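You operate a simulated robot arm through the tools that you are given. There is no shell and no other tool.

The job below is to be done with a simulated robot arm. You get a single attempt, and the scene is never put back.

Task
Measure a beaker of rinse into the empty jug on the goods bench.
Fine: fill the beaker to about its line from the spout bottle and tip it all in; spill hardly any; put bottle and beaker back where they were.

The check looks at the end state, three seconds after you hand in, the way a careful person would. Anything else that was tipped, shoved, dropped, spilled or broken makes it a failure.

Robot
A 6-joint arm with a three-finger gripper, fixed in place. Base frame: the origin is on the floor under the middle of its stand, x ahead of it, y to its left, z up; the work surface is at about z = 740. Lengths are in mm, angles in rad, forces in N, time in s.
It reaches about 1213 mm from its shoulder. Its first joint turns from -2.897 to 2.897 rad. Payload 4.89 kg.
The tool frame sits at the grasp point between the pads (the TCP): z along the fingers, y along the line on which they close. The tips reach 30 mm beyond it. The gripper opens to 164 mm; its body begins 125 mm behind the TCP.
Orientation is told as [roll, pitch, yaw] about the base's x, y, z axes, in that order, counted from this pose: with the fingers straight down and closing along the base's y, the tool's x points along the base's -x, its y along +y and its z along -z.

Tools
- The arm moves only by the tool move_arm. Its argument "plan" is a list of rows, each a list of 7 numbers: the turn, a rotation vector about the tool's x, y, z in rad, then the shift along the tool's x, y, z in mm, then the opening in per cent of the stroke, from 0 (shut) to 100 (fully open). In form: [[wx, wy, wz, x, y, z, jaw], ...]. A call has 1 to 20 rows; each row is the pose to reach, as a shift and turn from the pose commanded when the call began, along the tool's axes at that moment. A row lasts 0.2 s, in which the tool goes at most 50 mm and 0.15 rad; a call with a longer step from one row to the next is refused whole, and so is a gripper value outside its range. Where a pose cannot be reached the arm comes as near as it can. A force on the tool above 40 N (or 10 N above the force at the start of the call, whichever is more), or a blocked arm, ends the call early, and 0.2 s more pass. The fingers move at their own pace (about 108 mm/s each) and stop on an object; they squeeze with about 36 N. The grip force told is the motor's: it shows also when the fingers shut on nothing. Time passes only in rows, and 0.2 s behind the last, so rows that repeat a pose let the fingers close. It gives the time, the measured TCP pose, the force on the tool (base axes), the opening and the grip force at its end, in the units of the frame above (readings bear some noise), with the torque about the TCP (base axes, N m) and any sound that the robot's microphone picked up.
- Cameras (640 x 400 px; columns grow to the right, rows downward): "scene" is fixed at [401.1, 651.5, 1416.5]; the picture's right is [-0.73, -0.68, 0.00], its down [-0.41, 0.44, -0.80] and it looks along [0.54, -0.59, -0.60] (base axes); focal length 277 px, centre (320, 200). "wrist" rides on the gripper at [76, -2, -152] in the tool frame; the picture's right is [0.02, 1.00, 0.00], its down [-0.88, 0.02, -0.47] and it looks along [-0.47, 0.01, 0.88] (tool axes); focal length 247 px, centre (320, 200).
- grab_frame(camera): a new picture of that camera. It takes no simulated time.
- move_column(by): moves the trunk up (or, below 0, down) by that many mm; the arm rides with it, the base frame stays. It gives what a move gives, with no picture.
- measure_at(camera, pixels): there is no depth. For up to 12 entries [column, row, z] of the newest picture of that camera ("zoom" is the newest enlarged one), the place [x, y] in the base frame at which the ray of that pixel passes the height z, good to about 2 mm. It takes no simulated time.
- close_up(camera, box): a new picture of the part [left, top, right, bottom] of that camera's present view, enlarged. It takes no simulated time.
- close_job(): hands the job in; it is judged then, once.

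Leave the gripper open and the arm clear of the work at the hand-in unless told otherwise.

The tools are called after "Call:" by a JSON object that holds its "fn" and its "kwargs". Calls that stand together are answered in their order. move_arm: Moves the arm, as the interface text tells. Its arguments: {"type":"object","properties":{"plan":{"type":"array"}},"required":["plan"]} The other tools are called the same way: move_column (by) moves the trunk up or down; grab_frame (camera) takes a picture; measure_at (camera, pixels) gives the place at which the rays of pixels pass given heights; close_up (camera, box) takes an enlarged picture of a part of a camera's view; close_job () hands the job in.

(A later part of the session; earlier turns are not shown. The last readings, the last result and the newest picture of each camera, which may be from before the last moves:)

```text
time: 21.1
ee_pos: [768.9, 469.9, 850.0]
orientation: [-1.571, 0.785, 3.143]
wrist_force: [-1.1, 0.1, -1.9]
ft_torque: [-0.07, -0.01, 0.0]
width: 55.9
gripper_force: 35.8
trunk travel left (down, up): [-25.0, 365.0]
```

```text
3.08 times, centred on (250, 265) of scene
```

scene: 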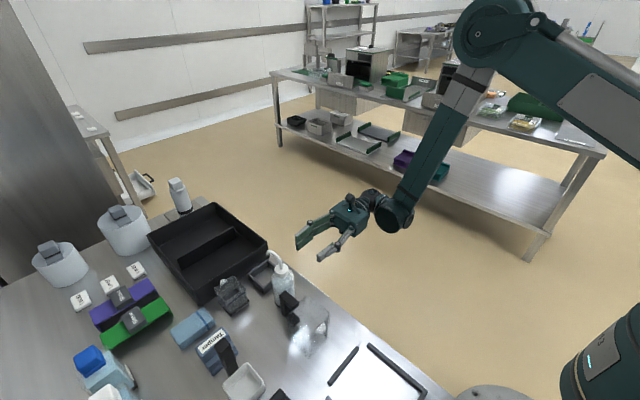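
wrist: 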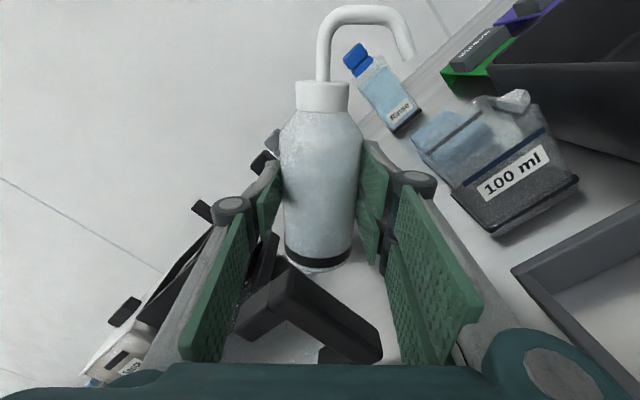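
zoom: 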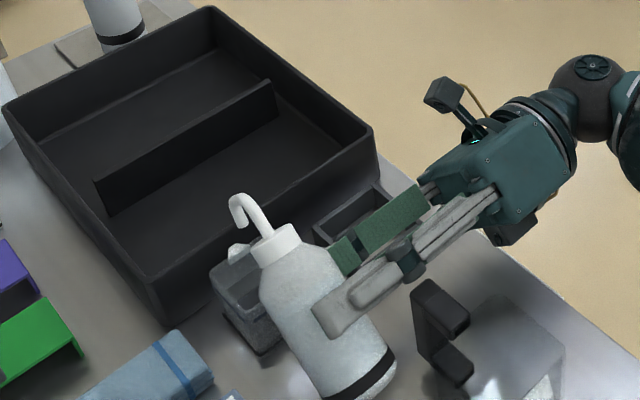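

No flow yet at 45°. I'll check where the spout tip is over the beaker.

Call:
{"fn": "measure_at", "kwargs": {"camera": "zoom", "pixels": [[237, 224, 860], [237, 224, 870], [237, 224, 880], [228, 262, 810], [302, 255, 810]]}}

Call:
{"fn": "measure_at", "kwargs": {"camera": "wrist", "pixels": [[408, 58, 860], [408, 58, 870], [408, 58, 880], [500, 235, 740], [575, 185, 740], [525, 100, 810], [548, 128, 790]]}}

Call:
{"fn": "close_up", "kwargs": {"camera": "wrist", "box": [380, 0, 600, 260]}}

```text
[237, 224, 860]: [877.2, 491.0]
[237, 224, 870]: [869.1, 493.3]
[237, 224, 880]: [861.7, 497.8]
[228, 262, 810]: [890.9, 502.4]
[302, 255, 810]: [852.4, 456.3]
```

```text
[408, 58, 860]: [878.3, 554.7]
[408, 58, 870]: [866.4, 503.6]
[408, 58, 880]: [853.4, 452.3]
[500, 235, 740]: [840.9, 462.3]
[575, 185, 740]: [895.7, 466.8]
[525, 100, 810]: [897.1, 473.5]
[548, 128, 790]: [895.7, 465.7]
```

```text
1.54 times, centred on (490, 130) of wrist
```

zoom: 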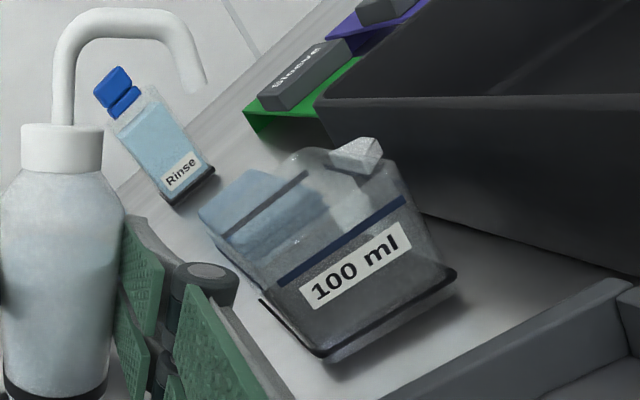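

Both views agree: the tip is at about (867,495,871), right over the beaker opening. I'll tilt on to 55°, holding the tip over the beaker centre at about z=860, and look for flow.

Call:
{"fn": "move_arm", "kwargs": {"plan": [[0, 0, 0.058, 1.8, -1.5, 0, 25], [0, 0, 0.116, 3.5, -3, 0, 25], [0, 0, 0.1745, 5.3, -4.6, 0, 25], [0, 0, 0.1745, 5.3, -4.6, 0, 25]]}}

Call:
{"fn": "close_up", "kwargs": {"camera": "wrist", "box": [270, 0, 600, 280]}}

Call:
{"fn": "close_up", "kwargs": {"camera": "scene", "box": [190, 230, 290, 330]}}

```text
time: 22.1
ee_pos: [767.8, 472.0, 858.2]
orientation: [-1.572, 0.61, 3.142]
wrist_force: [0.3, -0.1, -2.7]
ft_torque: [-0.02, 0.03, -0.03]
width: 56.0
gripper_force: 36.1
trunk travel left (down, up): [-25.0, 365.0]
```

```text
1.43 times, centred on (435, 140) of wrist
```

zoom: 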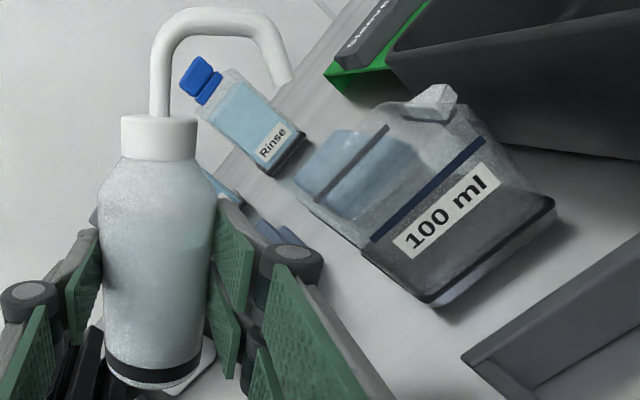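

```text
4.00 times, centred on (240, 280) of scene
```

zoom: 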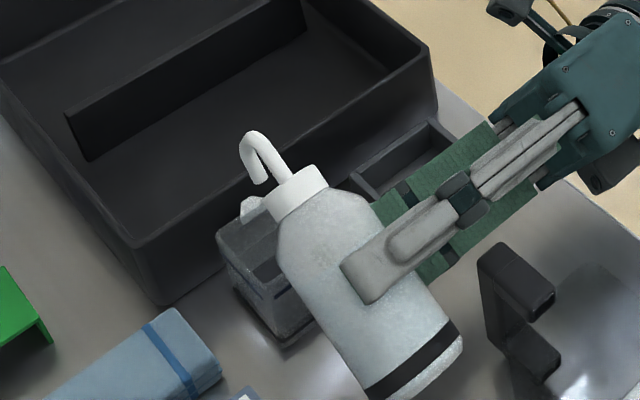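

No flow at 55° either. I'll go to 65° with the tip held over the beaker.

Call:
{"fn": "move_arm", "kwargs": {"plan": [[0, 0, 0.044, 2.6, -3.3, 0, 25], [0, 0, 0.087, 5.3, -6.6, 0, 25], [0, 0, 0.131, 8, -10, 0, 25], [0, 0, 0.1745, 10.6, -13.3, 0, 25], [0, 0, 0.1745, 10.6, -13.3, 0, 25]]}}

Call:
{"fn": "close_up", "kwargs": {"camera": "wrist", "box": [270, 0, 600, 280]}}

Call:
{"fn": "close_up", "kwargs": {"camera": "scene", "box": [190, 230, 290, 330]}}

```text
time: 23.4
ee_pos: [769.7, 472.0, 875.0]
orientation: [-1.572, 0.436, 3.142]
wrist_force: [1.0, -0.4, -2.6]
ft_torque: [-0.06, 0.01, -0.03]
width: 55.9
gripper_force: 35.9
trunk travel left (down, up): [-25.0, 365.0]
```

```text
1.43 times, centred on (435, 140) of wrist
```

zoom: 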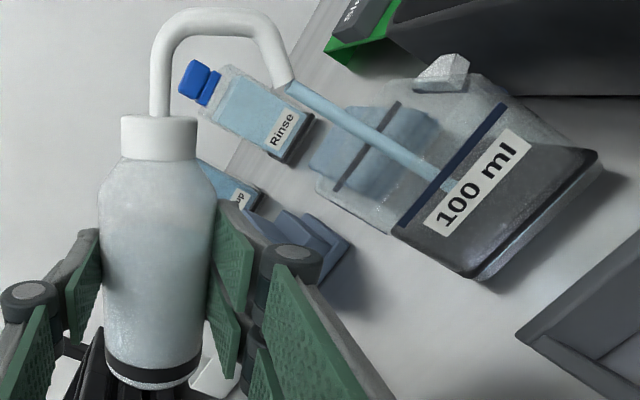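

```text
4.00 times, centred on (240, 280) of scene
```

zoom: 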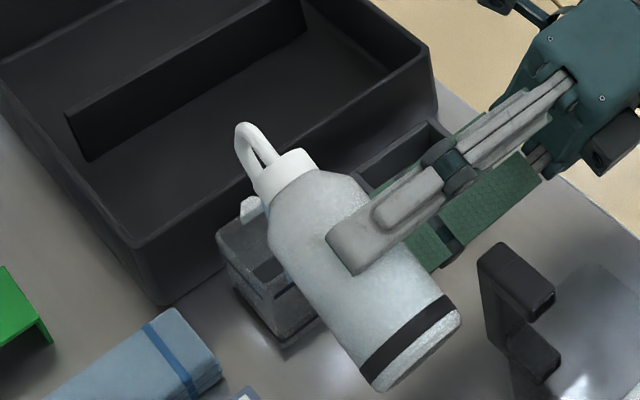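

Flow started at 65°: a blue stream falls straight from the tip into the beaker. I'll hold this tilt for short intervals and watch the level against the blue line.

Call:
{"fn": "move_arm", "kwargs": {"plan": [[0, 0, 0, 0, 0, 0, 25], [0, 0, 0, 0, 0, 0, 25], [0, 0, 0, 0, 0, 0, 25]]}}

Call:
{"fn": "close_up", "kwargs": {"camera": "wrist", "box": [400, 0, 600, 220]}}

Call:
{"fn": "close_up", "kwargs": {"camera": "scene", "box": [200, 250, 280, 330]}}

```text
time: 24.1
ee_pos: [767.8, 471.2, 873.5]
orientation: [-1.571, 0.435, 3.142]
wrist_force: [-0.4, 0.5, -2.4]
ft_torque: [-0.03, 0.01, -0.02]
width: 55.9
gripper_force: 35.9
trunk travel left (down, up): [-25.0, 365.0]
```

```text
1.82 times, centred on (500, 110) of wrist
```

zoom: 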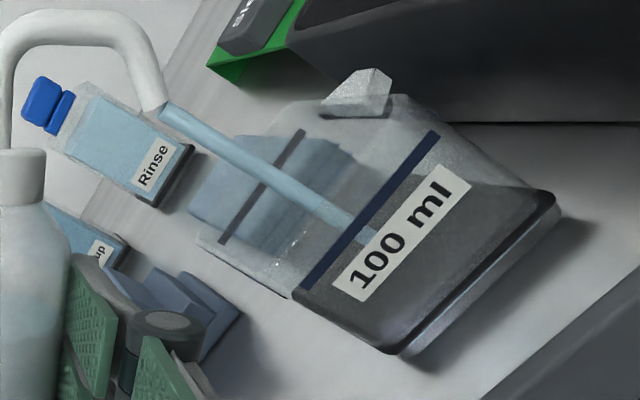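

```text
5.00 times, centred on (240, 290) of scene
```

zoom: 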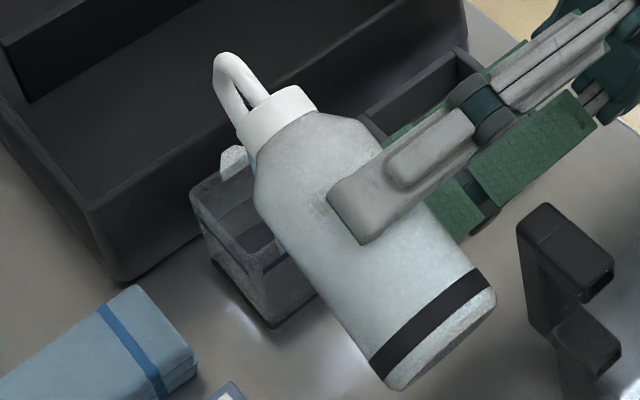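

The stream is steady but there's no clear level yet. I'll hold another ~2 s.

Call:
{"fn": "move_arm", "kwargs": {"plan": [[0, 0, 0, 0, 0, 0, 25], [0, 0, 0, 0, 0, 0, 25], [0, 0, 0, 0, 0, 0, 25], [0, 0, 0, 0, 0, 0, 25], [0, 0, 0, 0, 0, 0, 25], [0, 0, 0, 0, 0, 0, 25], [0, 0, 0, 0, 0, 0, 25], [0, 0, 0, 0, 0, 0, 25], [0, 0, 0, 0, 0, 0, 25]]}}

Call:
{"fn": "close_up", "kwargs": {"camera": "wrist", "box": [400, 0, 600, 220]}}

Call:
{"fn": "close_up", "kwargs": {"camera": "scene", "box": [200, 250, 280, 330]}}

```text
time: 26.1
ee_pos: [768.9, 471.5, 875.0]
orientation: [-1.571, 0.437, 3.141]
wrist_force: [-0.7, 0.3, -2.7]
ft_torque: [-0.05, 0.04, 0.01]
width: 56.1
gripper_force: 36.2
trunk travel left (down, up): [-25.0, 365.0]
```

```text
1.82 times, centred on (500, 110) of wrist
```

zoom: 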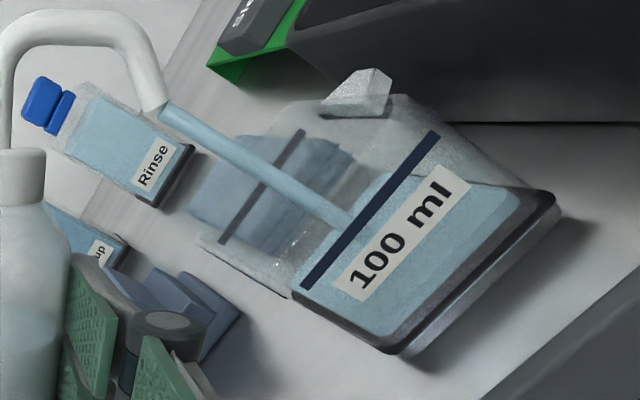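

```text
5.00 times, centred on (240, 290) of scene
```

zoom: 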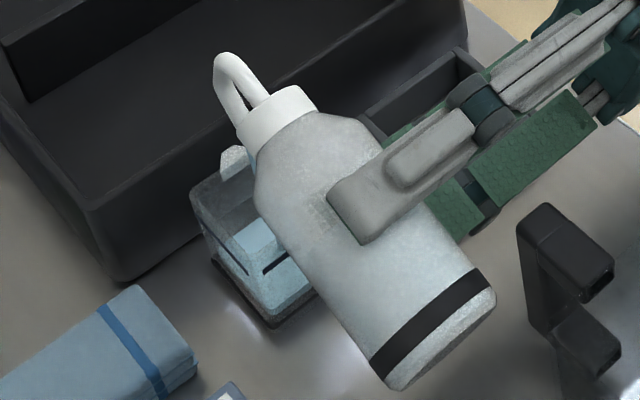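

Now liquid is visible in the beaker. I'll zoom in closely to compare its surface with the line before continuing.

Call:
{"fn": "close_up", "kwargs": {"camera": "wrist", "box": [455, 30, 585, 200]}}

Call:
{"fn": "close_up", "kwargs": {"camera": "scene", "box": [215, 270, 255, 320]}}

```text
2.35 times, centred on (520, 115) of wrist
```

zoom: 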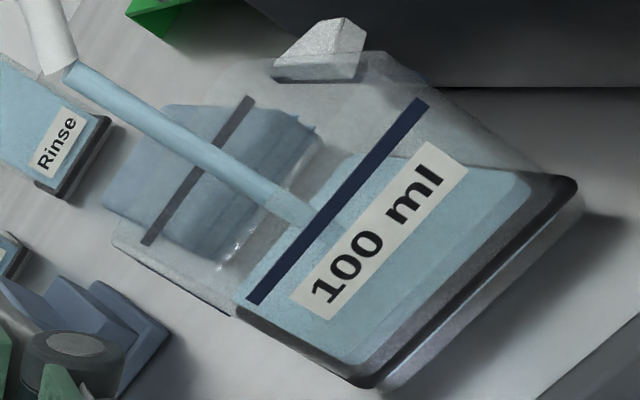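

```text
8.00 times, centred on (235, 295) of scene
```

zoom: 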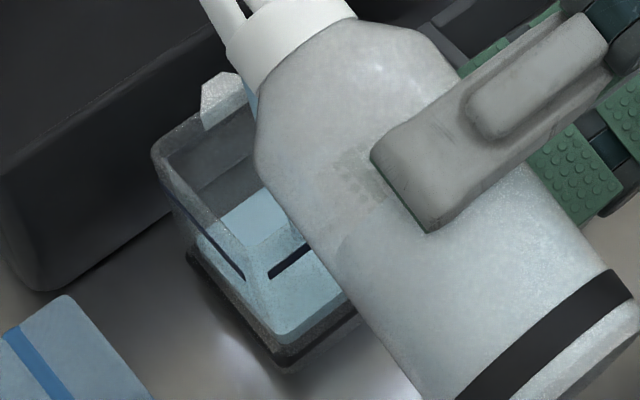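

I'll estimate the present level by measuring the visible liquid surface corners.

Call:
{"fn": "measure_at", "kwargs": {"camera": "zoom", "pixels": [[197, 235, 750], [197, 235, 760], [197, 235, 770], [197, 235, 780], [265, 188, 760], [265, 188, 770], [265, 188, 780], [247, 258, 770], [247, 258, 780], [247, 258, 790]]}}

Call:
{"fn": "measure_at", "kwargs": {"camera": "wrist", "pixels": [[523, 95, 765], [523, 95, 775], [523, 95, 785], [604, 110, 750]]}}

Call:
{"fn": "close_up", "kwargs": {"camera": "scene", "box": [218, 275, 246, 315]}}

```text
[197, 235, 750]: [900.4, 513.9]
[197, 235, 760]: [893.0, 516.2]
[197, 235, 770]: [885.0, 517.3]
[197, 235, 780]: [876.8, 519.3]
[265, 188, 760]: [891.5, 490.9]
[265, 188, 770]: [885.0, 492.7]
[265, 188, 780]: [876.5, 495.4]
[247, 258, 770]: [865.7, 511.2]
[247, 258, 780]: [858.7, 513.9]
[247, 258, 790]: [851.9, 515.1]
```

```text
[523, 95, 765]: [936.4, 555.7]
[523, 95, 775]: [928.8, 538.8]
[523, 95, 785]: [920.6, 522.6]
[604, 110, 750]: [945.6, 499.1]
```

```text
10.00 times, centred on (232, 295) of scene
```

zoom: 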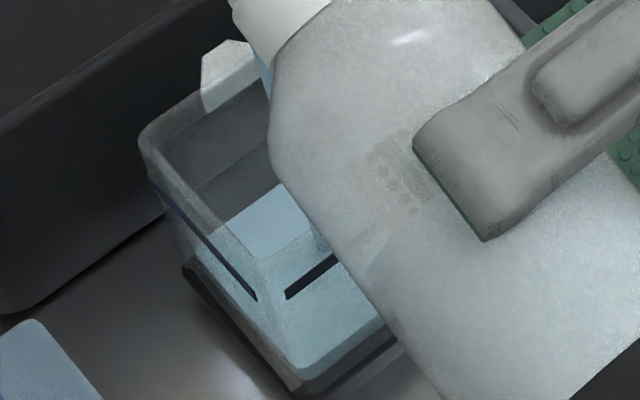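

From the waterline at the +x/+y inner corner, the level is about z≈761, with the line at z≈791 and the floor about z≈751. That's roughly a quarter full. I'll hold the tilt for another ~2 s.

Call:
{"fn": "move_arm", "kwargs": {"plan": [[0, 0, 0, 0, 0, 0, 25], [0, 0, 0, 0, 0, 0, 25], [0, 0, 0, 0, 0, 0, 25], [0, 0, 0, 0, 0, 0, 25], [0, 0, 0, 0, 0, 0, 25], [0, 0, 0, 0, 0, 0, 25], [0, 0, 0, 0, 0, 0, 25], [0, 0, 0, 0, 0, 0, 25], [0, 0, 0, 0, 0, 0, 25]]}}

Call:
{"fn": "close_up", "kwargs": {"camera": "scene", "box": [218, 275, 246, 315]}}

Call:
{"fn": "close_up", "kwargs": {"camera": "wrist", "box": [410, 20, 600, 200]}}

```text
time: 28.1
ee_pos: [769.1, 471.7, 874.2]
orientation: [-1.571, 0.438, 3.141]
wrist_force: [0.0, 0.6, -1.9]
ft_torque: [-0.01, -0.01, 0.01]
width: 56.0
gripper_force: 36.0
trunk travel left (down, up): [-25.0, 365.0]
```

```text
10.00 times, centred on (232, 295) of scene
```

zoom: 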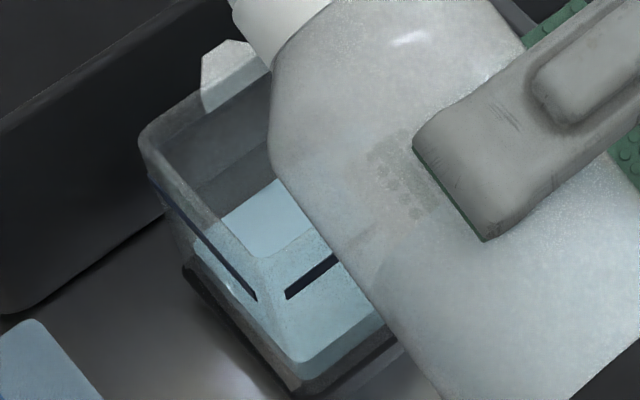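

```text
2.22 times, centred on (505, 110) of wrist
```

zoom: 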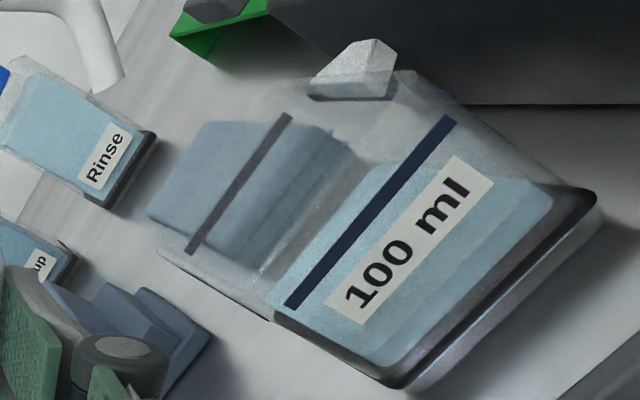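

The flow stopped by itself at 65°, with the level at about z≈765, so the amount depends on tilt and is easy to meter. I'll go 5° further to 70° and hold.

Call:
{"fn": "move_arm", "kwargs": {"plan": [[0, 0, 0.0436, 2.3, -3.3, 0, 25], [0, 0, 0.0873, 4.7, -6.6, 0, 25], [0, 0, 0.0873, 4.7, -6.6, 0, 25], [0, 0, 0.0873, 4.7, -6.6, 0, 25], [0, 0, 0.0873, 4.7, -6.6, 0, 25], [0, 0, 0.0873, 4.7, -6.6, 0, 25], [0, 0, 0.0873, 4.7, -6.6, 0, 25], [0, 0, 0.0873, 4.7, -6.6, 0, 25], [0, 0, 0.0873, 4.7, -6.6, 0, 25]]}}

Call:
{"fn": "close_up", "kwargs": {"camera": "scene", "box": [218, 275, 246, 315]}}

Call:
{"fn": "close_up", "kwargs": {"camera": "wrist", "box": [410, 20, 600, 200]}}

```text
time: 30.1
ee_pos: [770.5, 471.3, 883.0]
orientation: [-1.57, 0.349, 3.142]
wrist_force: [0.8, 0.2, -2.0]
ft_torque: [-0.01, 0.0, 0.01]
width: 56.2
gripper_force: 36.1
trunk travel left (down, up): [-25.0, 365.0]
```

```text
10.00 times, centred on (232, 295) of scene
```

zoom: 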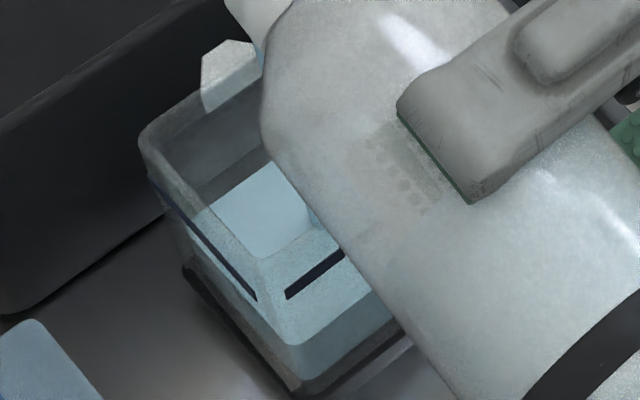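

```text
2.22 times, centred on (505, 110) of wrist
```

zoom: 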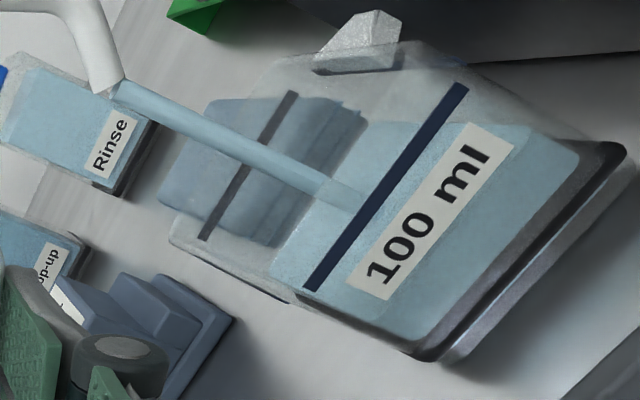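

It's flowing again at 70°. In the scene zoom the liquid surface's near corner is at about (290,345); I'll use it to read the level.

Call:
{"fn": "measure_at", "kwargs": {"camera": "zoom", "pixels": [[505, 110, 740]]}}

Call:
{"fn": "close_up", "kwargs": {"camera": "scene", "box": [218, 275, 246, 315]}}

Call:
{"fn": "measure_at", "kwargs": {"camera": "zoom", "pixels": [[290, 345, 750], [290, 345, 760], [290, 345, 770], [290, 345, 780], [272, 305, 780], [272, 305, 790], [285, 295, 790], [257, 298, 790], [300, 385, 745], [300, 385, 750]]}}

```text
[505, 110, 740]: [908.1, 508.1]
```

```text
10.00 times, centred on (232, 295) of scene
```

zoom: 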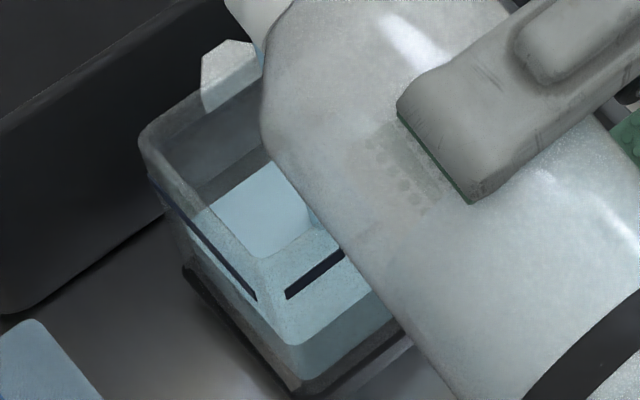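

```text
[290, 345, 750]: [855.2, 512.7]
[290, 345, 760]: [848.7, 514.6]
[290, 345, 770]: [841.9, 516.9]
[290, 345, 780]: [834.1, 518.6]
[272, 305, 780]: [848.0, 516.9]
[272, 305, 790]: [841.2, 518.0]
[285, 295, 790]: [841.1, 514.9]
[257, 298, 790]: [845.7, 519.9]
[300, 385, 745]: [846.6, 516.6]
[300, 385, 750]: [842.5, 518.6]
```

The level is now about z≈770 against the line at 790, so about half. It's still flowing at 70°, so I'll hold another ~2 s.

Call:
{"fn": "move_arm", "kwargs": {"plan": [[0, 0, 0, 0, 0, 0, 25], [0, 0, 0, 0, 0, 0, 25], [0, 0, 0, 0, 0, 0, 25], [0, 0, 0, 0, 0, 0, 25], [0, 0, 0, 0, 0, 0, 25], [0, 0, 0, 0, 0, 0, 25], [0, 0, 0, 0, 0, 0, 25], [0, 0, 0, 0, 0, 0, 25]]}}

Call:
{"fn": "close_up", "kwargs": {"camera": "wrist", "box": [410, 20, 600, 200]}}

Call:
{"fn": "close_up", "kwargs": {"camera": "scene", "box": [218, 275, 246, 315]}}

```text
time: 31.9
ee_pos: [771.5, 470.4, 881.8]
orientation: [-1.571, 0.35, 3.142]
wrist_force: [-0.6, 0.0, -1.1]
ft_torque: [-0.02, -0.03, 0.0]
width: 55.8
gripper_force: 35.8
trunk travel left (down, up): [-25.0, 365.0]
```

```text
2.22 times, centred on (505, 110) of wrist
```

zoom: 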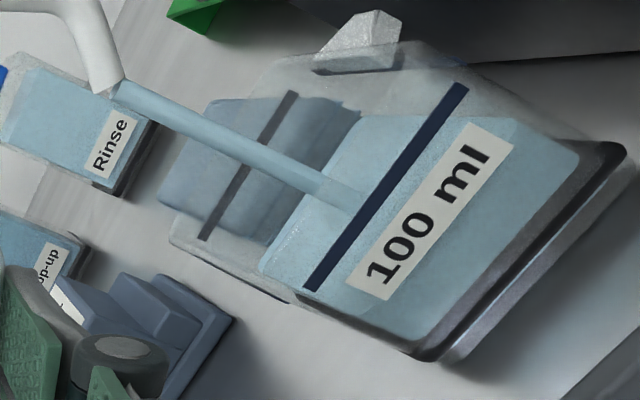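

```text
10.00 times, centred on (232, 295) of scene
```

zoom: 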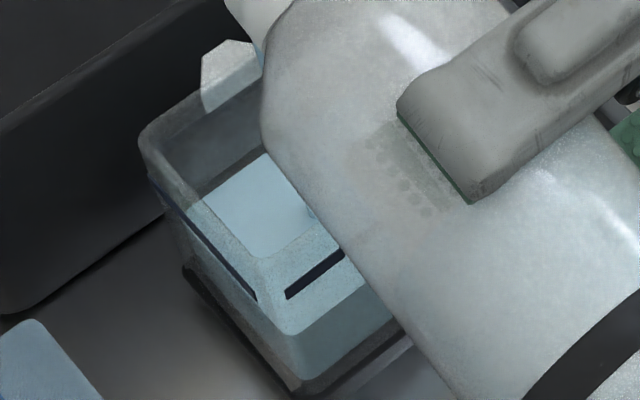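

The near corner is now at about (288,332), so the level is z≈776 and still rising. I'll hold another ~1.8 s.

Call:
{"fn": "move_arm", "kwargs": {"plan": [[0, 0, 0, 0, 0, 0, 25], [0, 0, 0, 0, 0, 0, 25], [0, 0, 0, 0, 0, 0, 25], [0, 0, 0, 0, 0, 0, 25], [0, 0, 0, 0, 0, 0, 25], [0, 0, 0, 0, 0, 0, 25], [0, 0, 0, 0, 0, 0, 25], [0, 0, 0, 0, 0, 0, 25]]}}

Call:
{"fn": "close_up", "kwargs": {"camera": "wrist", "box": [410, 20, 600, 200]}}

Call:
{"fn": "close_up", "kwargs": {"camera": "scene", "box": [218, 275, 246, 315]}}

```text
time: 33.8
ee_pos: [770.0, 471.7, 882.7]
orientation: [-1.57, 0.351, 3.141]
wrist_force: [0.7, 0.4, -2.6]
ft_torque: [-0.04, -0.02, 0.0]
width: 56.1
gripper_force: 35.8
trunk travel left (down, up): [-25.0, 365.0]
```

```text
2.22 times, centred on (505, 110) of wrist
```

zoom: 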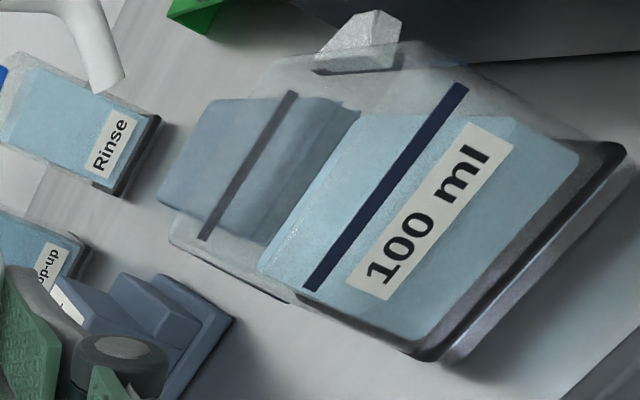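

```text
10.00 times, centred on (232, 295) of scene
```

zoom: 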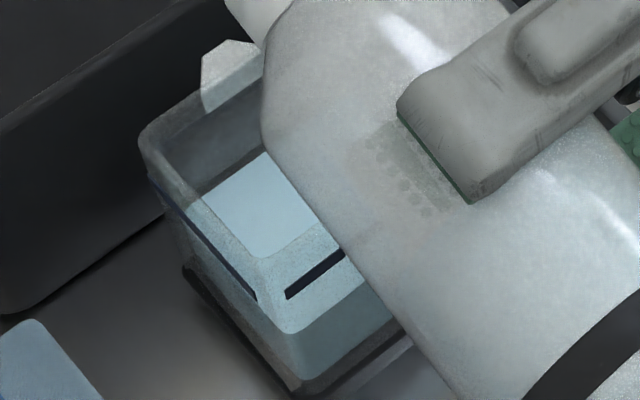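

Flow stopped at 70° with the level at about z≈776. About 14 mm remain, so I'll tilt to 75° and hold, keeping the tip over the beaker.

Call:
{"fn": "move_arm", "kwargs": {"plan": [[0, 0, 0.0436, 2.5, -3.5, 0, 25], [0, 0, 0.0873, 5.0, -7.0, 0, 25], [0, 0, 0.0873, 5.0, -7.0, 0, 25], [0, 0, 0.0873, 5.0, -7.0, 0, 25], [0, 0, 0.0873, 5.0, -7.0, 0, 25], [0, 0, 0.0873, 5.0, -7.0, 0, 25], [0, 0, 0.0873, 5.0, -7.0, 0, 25], [0, 0, 0.0873, 5.0, -7.0, 0, 25]]}}

Call:
{"fn": "close_up", "kwargs": {"camera": "wrist", "box": [410, 0, 600, 180]}}

Call:
{"fn": "close_up", "kwargs": {"camera": "scene", "box": [218, 275, 246, 315]}}

```text
time: 35.5
ee_pos: [773.2, 472.2, 891.5]
orientation: [-1.572, 0.263, 3.143]
wrist_force: [0.2, 0.3, -1.6]
ft_torque: [0.0, 0.02, 0.0]
width: 56.1
gripper_force: 35.8
trunk travel left (down, up): [-25.0, 365.0]
```

```text
2.22 times, centred on (505, 90) of wrist
```

zoom: 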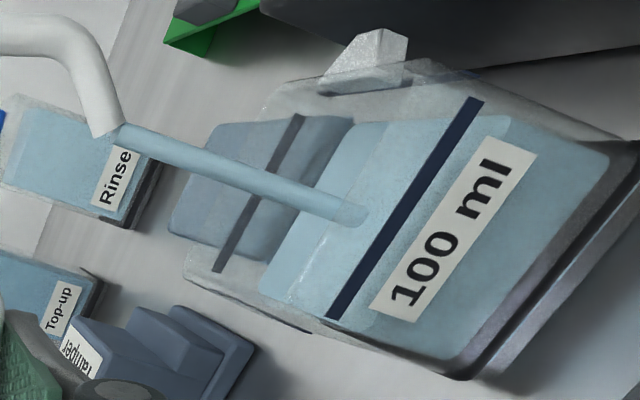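

```text
10.00 times, centred on (232, 295) of scene
```

zoom: 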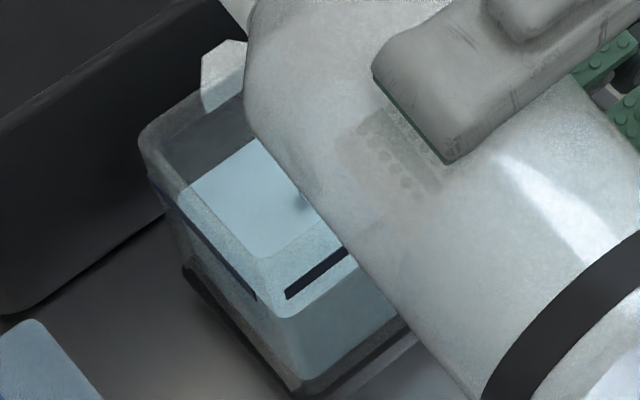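

The near corner is at about (283,316), so the level is z≈784 and rising. I'll hold 0.8 s more.

Call:
{"fn": "move_arm", "kwargs": {"plan": [[0, 0, 0, 0, 0, 0, 25], [0, 0, 0, 0, 0, 0, 25], [0, 0, 0, 0, 0, 0, 25]]}}

Call:
{"fn": "close_up", "kwargs": {"camera": "wrist", "box": [470, 20, 600, 170]}}

Call:
{"fn": "close_up", "kwargs": {"camera": "scene", "box": [218, 275, 246, 315]}}

```text
time: 36.4
ee_pos: [772.9, 472.7, 890.8]
orientation: [-1.572, 0.263, 3.143]
wrist_force: [-0.4, 0.0, -2.1]
ft_torque: [-0.02, 0.0, 0.02]
width: 55.8
gripper_force: 36.3
trunk travel left (down, up): [-25.0, 365.0]
```

```text
2.67 times, centred on (535, 95) of wrist
```

zoom: 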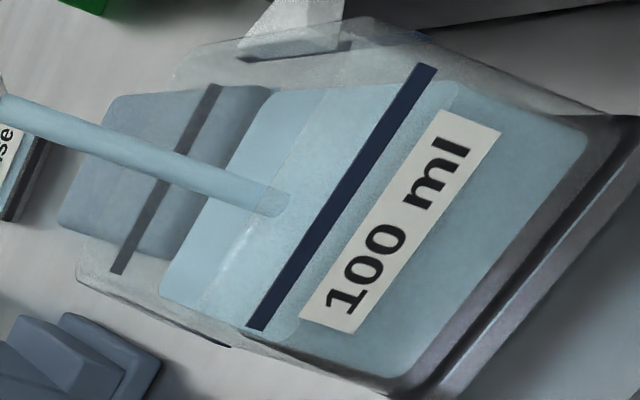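

```text
10.00 times, centred on (232, 295) of scene
```

zoom: 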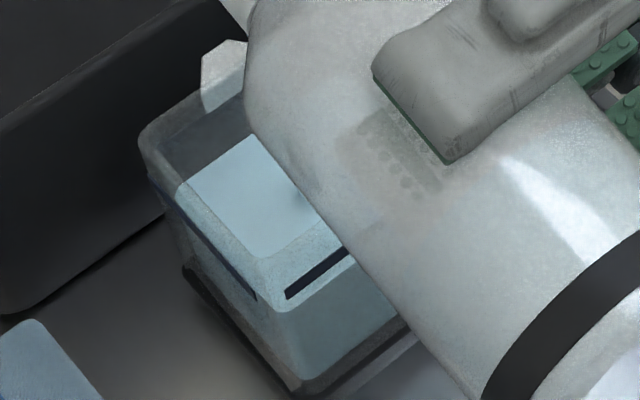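

I'll measure the level again using this picture.

Call:
{"fn": "measure_at", "kwargs": {"camera": "zoom", "pixels": [[280, 311, 780], [280, 311, 785], [280, 311, 790], [176, 184, 780], [176, 184, 785], [176, 184, 790], [176, 184, 795], [254, 133, 780], [254, 133, 785], [254, 133, 790], [285, 294, 791], [257, 297, 791]]}}

Call:
{"fn": "close_up", "kwargs": {"camera": "wrist", "box": [500, 20, 600, 120]}}

Call:
{"fn": "measure_at", "kwargs": {"camera": "zoom", "pixels": [[320, 200, 785], [320, 200, 790]]}}

```text
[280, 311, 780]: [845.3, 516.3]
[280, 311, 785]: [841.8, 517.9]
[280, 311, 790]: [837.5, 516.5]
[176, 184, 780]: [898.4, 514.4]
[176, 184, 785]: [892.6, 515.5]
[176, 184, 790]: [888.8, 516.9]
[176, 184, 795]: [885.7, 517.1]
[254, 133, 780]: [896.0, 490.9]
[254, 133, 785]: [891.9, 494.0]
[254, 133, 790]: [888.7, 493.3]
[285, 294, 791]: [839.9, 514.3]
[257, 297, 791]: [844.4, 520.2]
```

```text
4.00 times, centred on (550, 70) of wrist
```

zoom: 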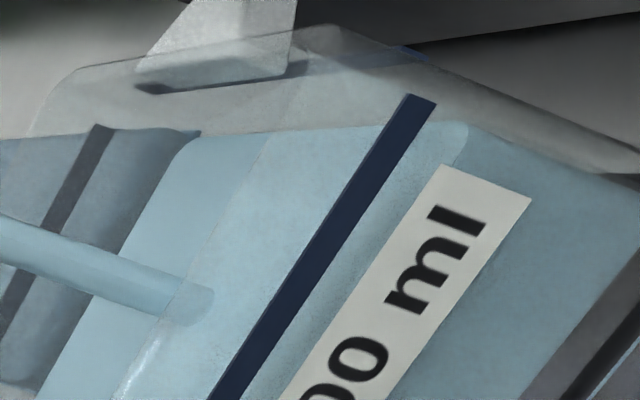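

```text
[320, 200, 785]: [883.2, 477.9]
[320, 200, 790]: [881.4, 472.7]
```

Call:
{"fn": "measure_at", "kwargs": {"camera": "zoom", "pixels": [[465, 124, 775], [465, 124, 780], [465, 124, 785], [465, 124, 790], [435, 100, 785], [435, 100, 790], [435, 100, 795], [405, 95, 790], [405, 95, 795]]}}

```text
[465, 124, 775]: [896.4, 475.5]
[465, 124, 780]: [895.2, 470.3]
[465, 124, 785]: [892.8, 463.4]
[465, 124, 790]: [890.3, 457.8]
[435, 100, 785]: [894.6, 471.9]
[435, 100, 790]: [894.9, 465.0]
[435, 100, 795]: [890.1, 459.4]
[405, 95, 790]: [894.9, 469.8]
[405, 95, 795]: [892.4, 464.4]
```

The line strip spans about z 791–795 and the liquid is at about z≈784, still rising. I'll hold ~1.2 s more.

Call:
{"fn": "move_arm", "kwargs": {"plan": [[0, 0, 0, 0, 0, 0, 25], [0, 0, 0, 0, 0, 0, 25], [0, 0, 0, 0, 0, 0, 25], [0, 0, 0, 0, 0, 0, 25], [0, 0, 0, 0, 0, 0, 25]]}}

Call:
{"fn": "close_up", "kwargs": {"camera": "wrist", "box": [500, 20, 600, 120]}}

Call:
{"fn": "close_up", "kwargs": {"camera": "scene", "box": [218, 275, 246, 315]}}

```text
time: 37.5
ee_pos: [773.9, 472.9, 890.9]
orientation: [-1.571, 0.263, 3.142]
wrist_force: [0.4, 0.5, -2.1]
ft_torque: [-0.06, -0.03, -0.02]
width: 56.1
gripper_force: 35.9
trunk travel left (down, up): [-25.0, 365.0]
```

```text
4.00 times, centred on (550, 70) of wrist
```

zoom: 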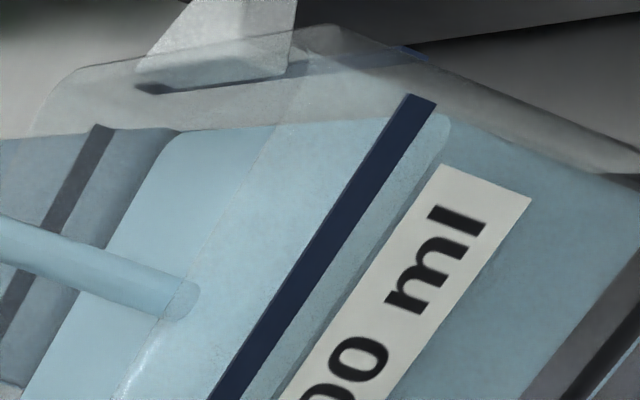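

```text
10.00 times, centred on (232, 295) of scene
```

zoom: 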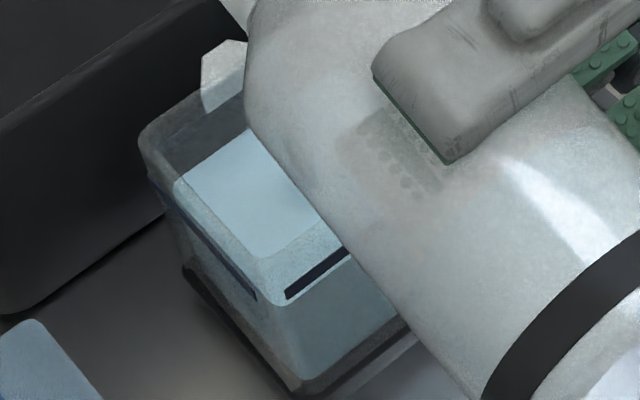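

The surface is now at about z≈787–788, just under the line. I'll hold another 0.8 s and check whether the flow ends.

Call:
{"fn": "move_arm", "kwargs": {"plan": [[0, 0, 0, 0, 0, 0, 25], [0, 0, 0, 0, 0, 0, 25], [0, 0, 0, 0, 0, 0, 25], [0, 0, 0, 0, 0, 0, 25]]}}

Call:
{"fn": "close_up", "kwargs": {"camera": "wrist", "box": [500, 20, 600, 120]}}

Call:
{"fn": "close_up", "kwargs": {"camera": "scene", "box": [218, 275, 246, 315]}}

```text
time: 38.5
ee_pos: [773.1, 471.7, 891.0]
orientation: [-1.571, 0.261, 3.143]
wrist_force: [-0.6, 0.4, -1.7]
ft_torque: [-0.04, -0.03, 0.02]
width: 56.0
gripper_force: 36.1
trunk travel left (down, up): [-25.0, 365.0]
```

```text
4.00 times, centred on (550, 70) of wrist
```

zoom: 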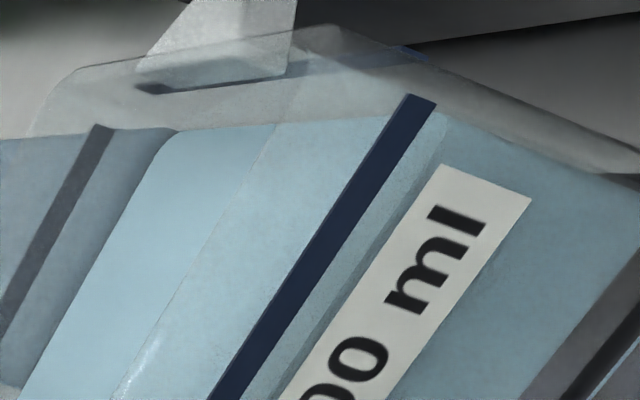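

```text
10.00 times, centred on (232, 295) of scene
```

zoom: 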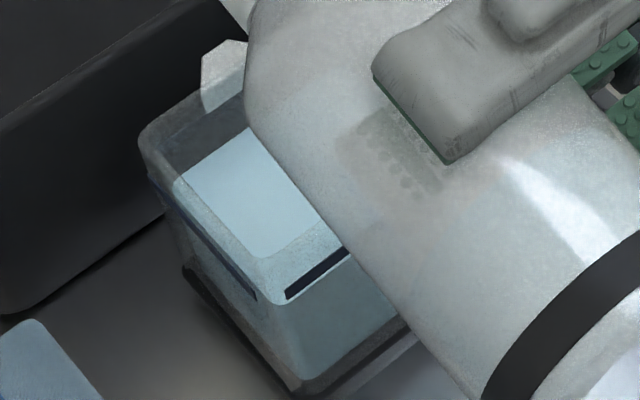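

Flow stopped at 75° with the level at about z≈788, a few mm under the line strip's centre (793). A last 2° of tilt should bring it to the line.

Call:
{"fn": "move_arm", "kwargs": {"plan": [[0, 0, 0.0175, 1.0, -1.4, 0, 25], [0, 0, 0.033, 2.0, -2.8, 0, 25], [0, 0, 0.033, 2.0, -2.8, 0, 25], [0, 0, 0.033, 2.0, -2.8, 0, 25], [0, 0, 0.033, 2.0, -2.8, 0, 25], [0, 0, 0.033, 2.0, -2.8, 0, 25], [0, 0, 0.033, 2.0, -2.8, 0, 25], [0, 0, 0.033, 2.0, -2.8, 0, 25]]}}

Call:
{"fn": "close_up", "kwargs": {"camera": "wrist", "box": [480, 0, 600, 120]}}

Call:
{"fn": "close_up", "kwargs": {"camera": "scene", "box": [218, 275, 246, 315]}}

```text
time: 40.4
ee_pos: [772.7, 470.6, 892.6]
orientation: [-1.572, 0.229, 3.142]
wrist_force: [-0.9, 0.5, -1.5]
ft_torque: [-0.05, -0.04, -0.01]
width: 55.8
gripper_force: 35.5
trunk travel left (down, up): [-25.0, 365.0]
```

```text
3.33 times, centred on (540, 60) of wrist
```

zoom: 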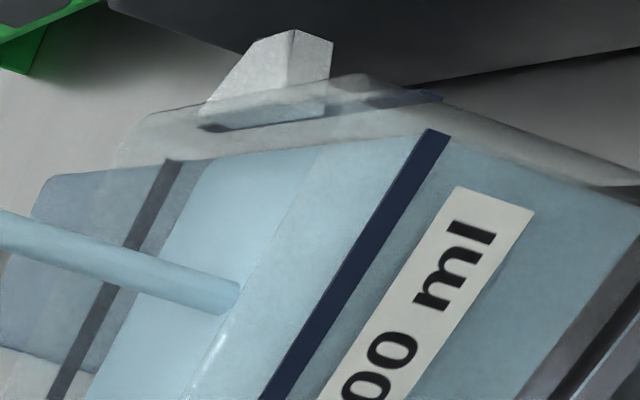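

```text
10.00 times, centred on (232, 295) of scene
```

zoom: 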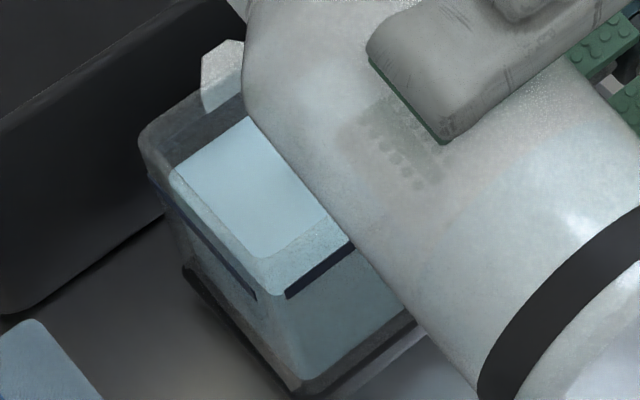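

The surface is now at the line while the stream still runs. I'll tilt back at once to stop the flow, keeping the tip above the beaker.

Call:
{"fn": "move_arm", "kwargs": {"plan": [[0, 0, -0.145, -5.8, 12.0, 0, 25], [0, 0, -0.29, -10.5, 23.5, 0, 25], [0, 0, -0.435, -12.2, 32.5, 0, 25], [0, 0, -0.558, -12.1, 39.2, 0, 25], [0, 0, -0.558, -12.1, 39.2, 0, 25]]}}

Call:
{"fn": "close_up", "kwargs": {"camera": "wrist", "box": [380, 0, 600, 260]}}

Call:
{"fn": "close_up", "kwargs": {"camera": "scene", "box": [200, 250, 280, 330]}}

```text
time: 41.5
ee_pos: [771.4, 470.3, 852.1]
orientation: [-1.572, 0.789, 3.142]
wrist_force: [-0.5, -0.7, -1.6]
ft_torque: [-0.01, 0.0, -0.01]
width: 55.7
gripper_force: 36.7
trunk travel left (down, up): [-25.0, 365.0]
```

```text
1.54 times, centred on (490, 130) of wrist
```

zoom: 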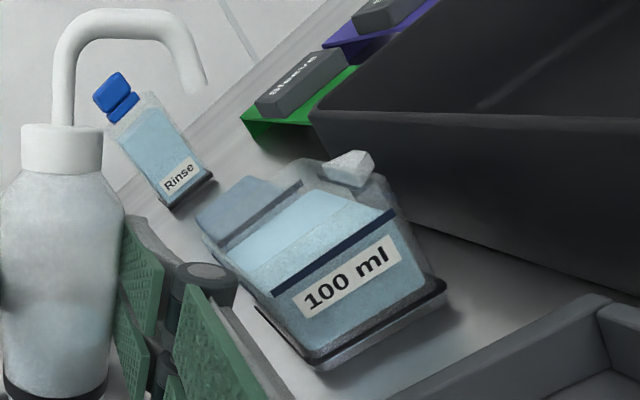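

```text
5.00 times, centred on (240, 290) of scene
```

zoom: 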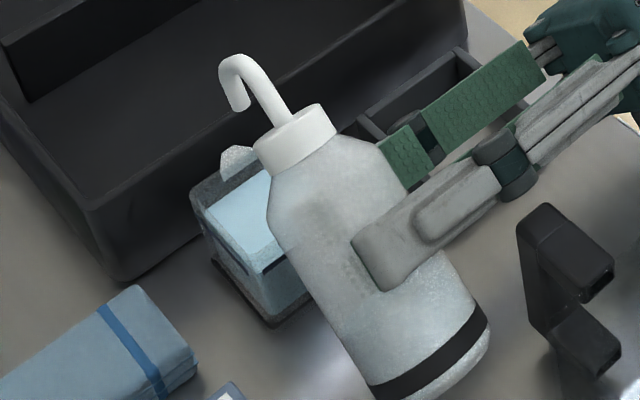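

The flow has stopped and the level sits at the blue line. I'll stand the bottle upright again by reversing the earlier path up to z≈937.

Call:
{"fn": "move_arm", "kwargs": {"plan": [[0, 0, -0.0979, 7.5, -7.4, 0, 25], [0, 0, -0.1959, 15, -14.8, 0, 25], [0, 0, -0.2938, 22.5, -22.2, 0, 25], [0, 0, -0.3918, 30, -29.6, 0, 25], [0, 0, -0.4897, 37.5, -37.0, 0, 25], [0, 0, -0.5877, 45, -44.5, 0, 25], [0, 0, -0.6856, 52.5, -51.9, 0, 25], [0, 0, -0.7836, 60, -59.3, 0, 25], [0, 0, -0.7836, 60, -59.3, 0, 25]]}}

Call:
{"fn": "close_up", "kwargs": {"camera": "scene", "box": [180, 210, 320, 330]}}

```text
time: 43.5
ee_pos: [773.1, 469.4, 937.7]
orientation: [1.314, 1.568, -0.257]
wrist_force: [0.4, -0.1, -1.4]
ft_torque: [-0.02, 0.0, 0.02]
width: 55.6
gripper_force: 36.2
trunk travel left (down, up): [-25.0, 365.0]
```

```text
3.33 times, centred on (250, 270) of scene
```

zoom: 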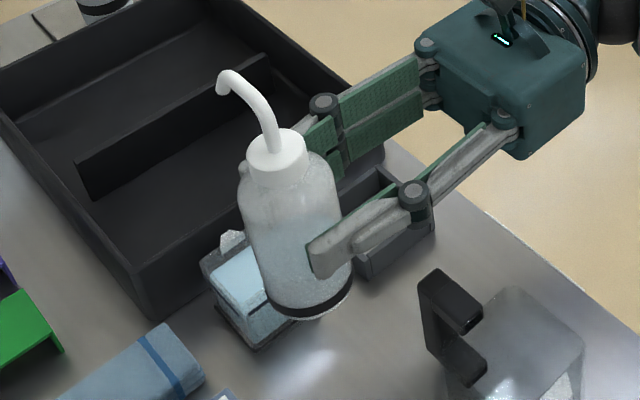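

Upright and steady. I'll move back -99 mm in y to above the bottle's original spot and descend partway to z≈840, then check the alignment beside the jug handle.

Call:
{"fn": "move_arm", "kwargs": {"plan": [[0, 0, 0, 0, 0, -25, 25], [0, 0, 0, 0, 0, -50, 25], [0, 0, 0, 0, 0, -75, 25], [0, 0, 0, 0, 0, -98.5, 25], [0, 0, 0, -25, 0, -98.5, 25], [0, 0, 0, -50, 0, -98.5, 25], [0, 0, 0, -75, 0, -98.5, 25], [0, 0, 0, -90, 0, -98.5, 25], [0, 0, 0, -90, 0, -98.5, 25]]}}

Call:
{"fn": "grab_frame", "kwargs": {"camera": "wrist"}}

Call:
{"fn": "close_up", "kwargs": {"camera": "scene", "box": [210, 220, 330, 340]}}

```text
time: 45.5
ee_pos: [771.2, 371.5, 848.3]
orientation: [0.815, 1.571, -0.757]
wrist_force: [-1.2, -0.7, -1.6]
ft_torque: [-0.04, -0.01, -0.01]
width: 55.8
gripper_force: 36.0
trunk travel left (down, up): [-25.0, 365.0]
```

```text
taken
```

wrist: 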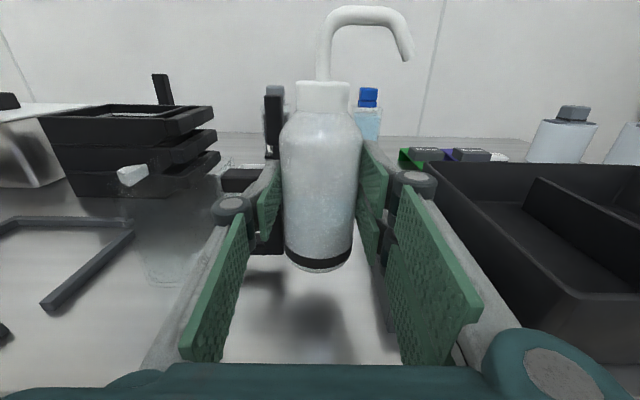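

```text
3.33 times, centred on (270, 280) of scene
```

zoom: 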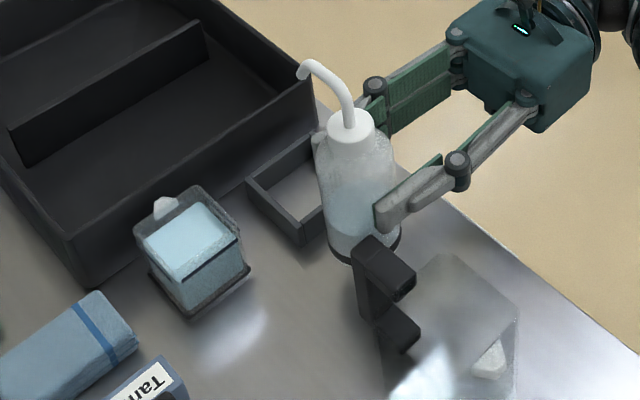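

The view matches the one from the lift, and the beaker is filled to the line. I'll lower the last ~41 mm gently to the bench.

Call:
{"fn": "move_arm", "kwargs": {"plan": [[0, 0, 0, -14, 0, 0, 25], [0, 0, 0, -26, 0, 0, 25], [0, 0, 0, -34, 0, 0, 25], [0, 0, 0, -38, 0, 0, 25], [0, 0, 0, -40, 0, 0, 25], [0, 0, 0, -40.5, 0, 0, 25]]}}

Call:
{"fn": "close_up", "kwargs": {"camera": "wrist", "box": [200, 20, 440, 260]}}

Call:
{"fn": "close_up", "kwargs": {"camera": "scene", "box": [250, 240, 330, 320]}}

```text
time: 47.0
ee_pos: [771.6, 371.9, 807.9]
orientation: [2.422, 1.571, 0.85]
wrist_force: [1.7, 0.9, 7.6]
ft_torque: [0.19, -0.33, 0.06]
width: 56.0
gripper_force: 35.9
trunk travel left (down, up): [-25.0, 365.0]
```

```text
1.67 times, centred on (320, 140) of wrist
```

zoom: 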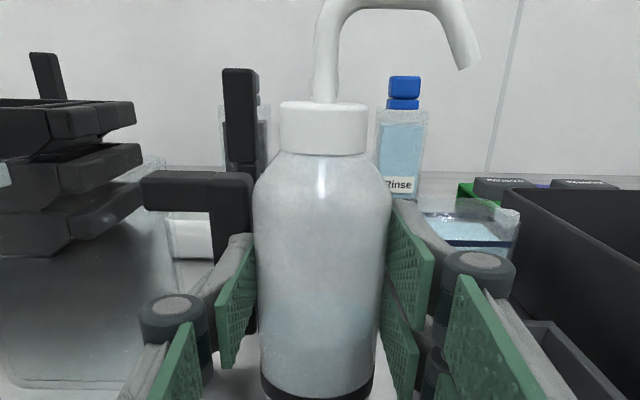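

```text
5.00 times, centred on (290, 280) of scene
```

zoom: 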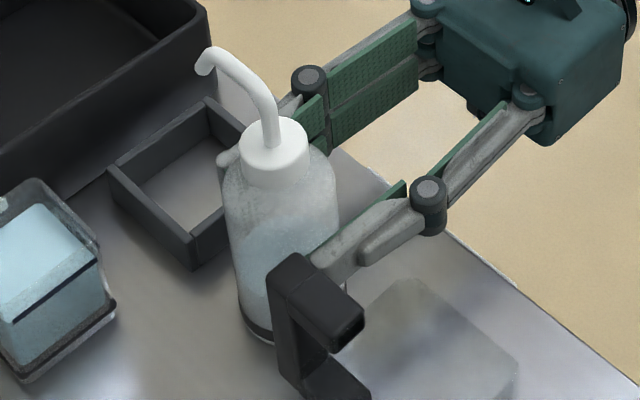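

Contact with the bench (about +7.6 N), and the pose matches the original grip to within a mm. I'll ease off slightly and open the fingers.

Call:
{"fn": "move_arm", "kwargs": {"plan": [[0, 0, 0, 0.6, 0, 0, 25], [0, 0, 0, 0.6, 0, 0, 36], [0, 0, 0, 0.6, 0, 0, 40], [0, 0, 0, 0.6, 0, 0, 46], [0, 0, 0, 0.6, 0, 0, 46]]}}

Call:
{"fn": "close_up", "kwargs": {"camera": "wrist", "box": [200, 20, 440, 260]}}

Call:
{"fn": "close_up", "kwargs": {"camera": "scene", "box": [250, 240, 330, 320]}}

```text
time: 48.1
ee_pos: [771.6, 371.5, 808.4]
orientation: [0.793, 1.57, -0.778]
wrist_force: [-0.5, 0.2, 0.7]
ft_torque: [0.03, -0.01, -0.01]
width: 75.4
gripper_force: 0.0
trunk travel left (down, up): [-25.0, 365.0]
```

```text
1.67 times, centred on (320, 140) of wrist
```

zoom: 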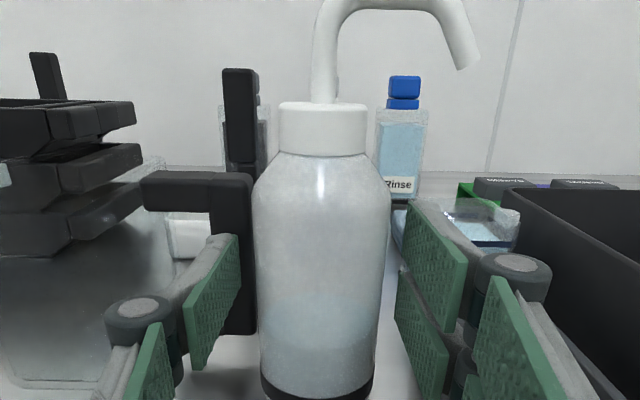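

```text
5.00 times, centred on (290, 280) of scene
```

zoom: 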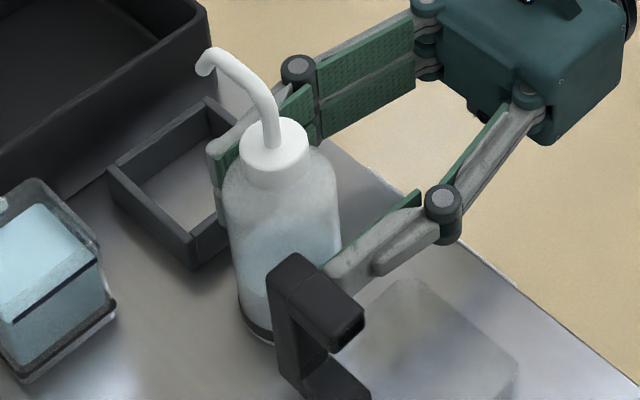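

The bottle stands free and upright in its old place. I'll back straight out along -y, then go up.

Call:
{"fn": "move_arm", "kwargs": {"plan": [[0, 0, 0, 0, 0, -25, 46], [0, 0, 0, 0, 0, -55, 46], [0, 0, 0, 0, 0, -90, 46], [0, 0, 0, 0, 0, -130, 46], [0, 0, 0, 45, 0, -140, 60], [0, 0, 0, 90, 0, -150, 70], [0, 0, 0, 135, 0, -160, 70], [0, 0, 0, 180, 0, -170, 70], [0, 0, 0, 225, 0, -170, 70], [0, 0, 0, 225, 0, -170, 70]]}}

Call:
{"fn": "grab_frame", "kwargs": {"camera": "wrist"}}

Call:
{"fn": "close_up", "kwargs": {"camera": "scene", "box": [190, 230, 350, 350]}}

```text
time: 50.4
ee_pos: [773.8, 202.5, 1034.0]
orientation: [0.3, 1.569, -1.268]
wrist_force: [1.3, 0.0, 0.3]
ft_torque: [0.07, 0.0, 0.09]
width: 114.9
gripper_force: 0.1
trunk travel left (down, up): [-25.0, 365.0]
```

```text
taken
```

wrist: 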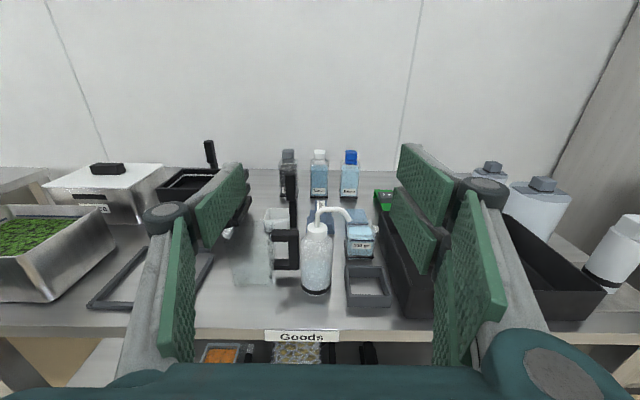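

```text
3.33 times, centred on (270, 290) of scene
```

zoom: 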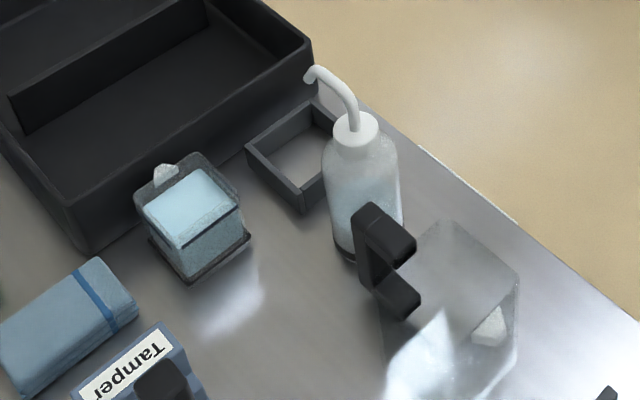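

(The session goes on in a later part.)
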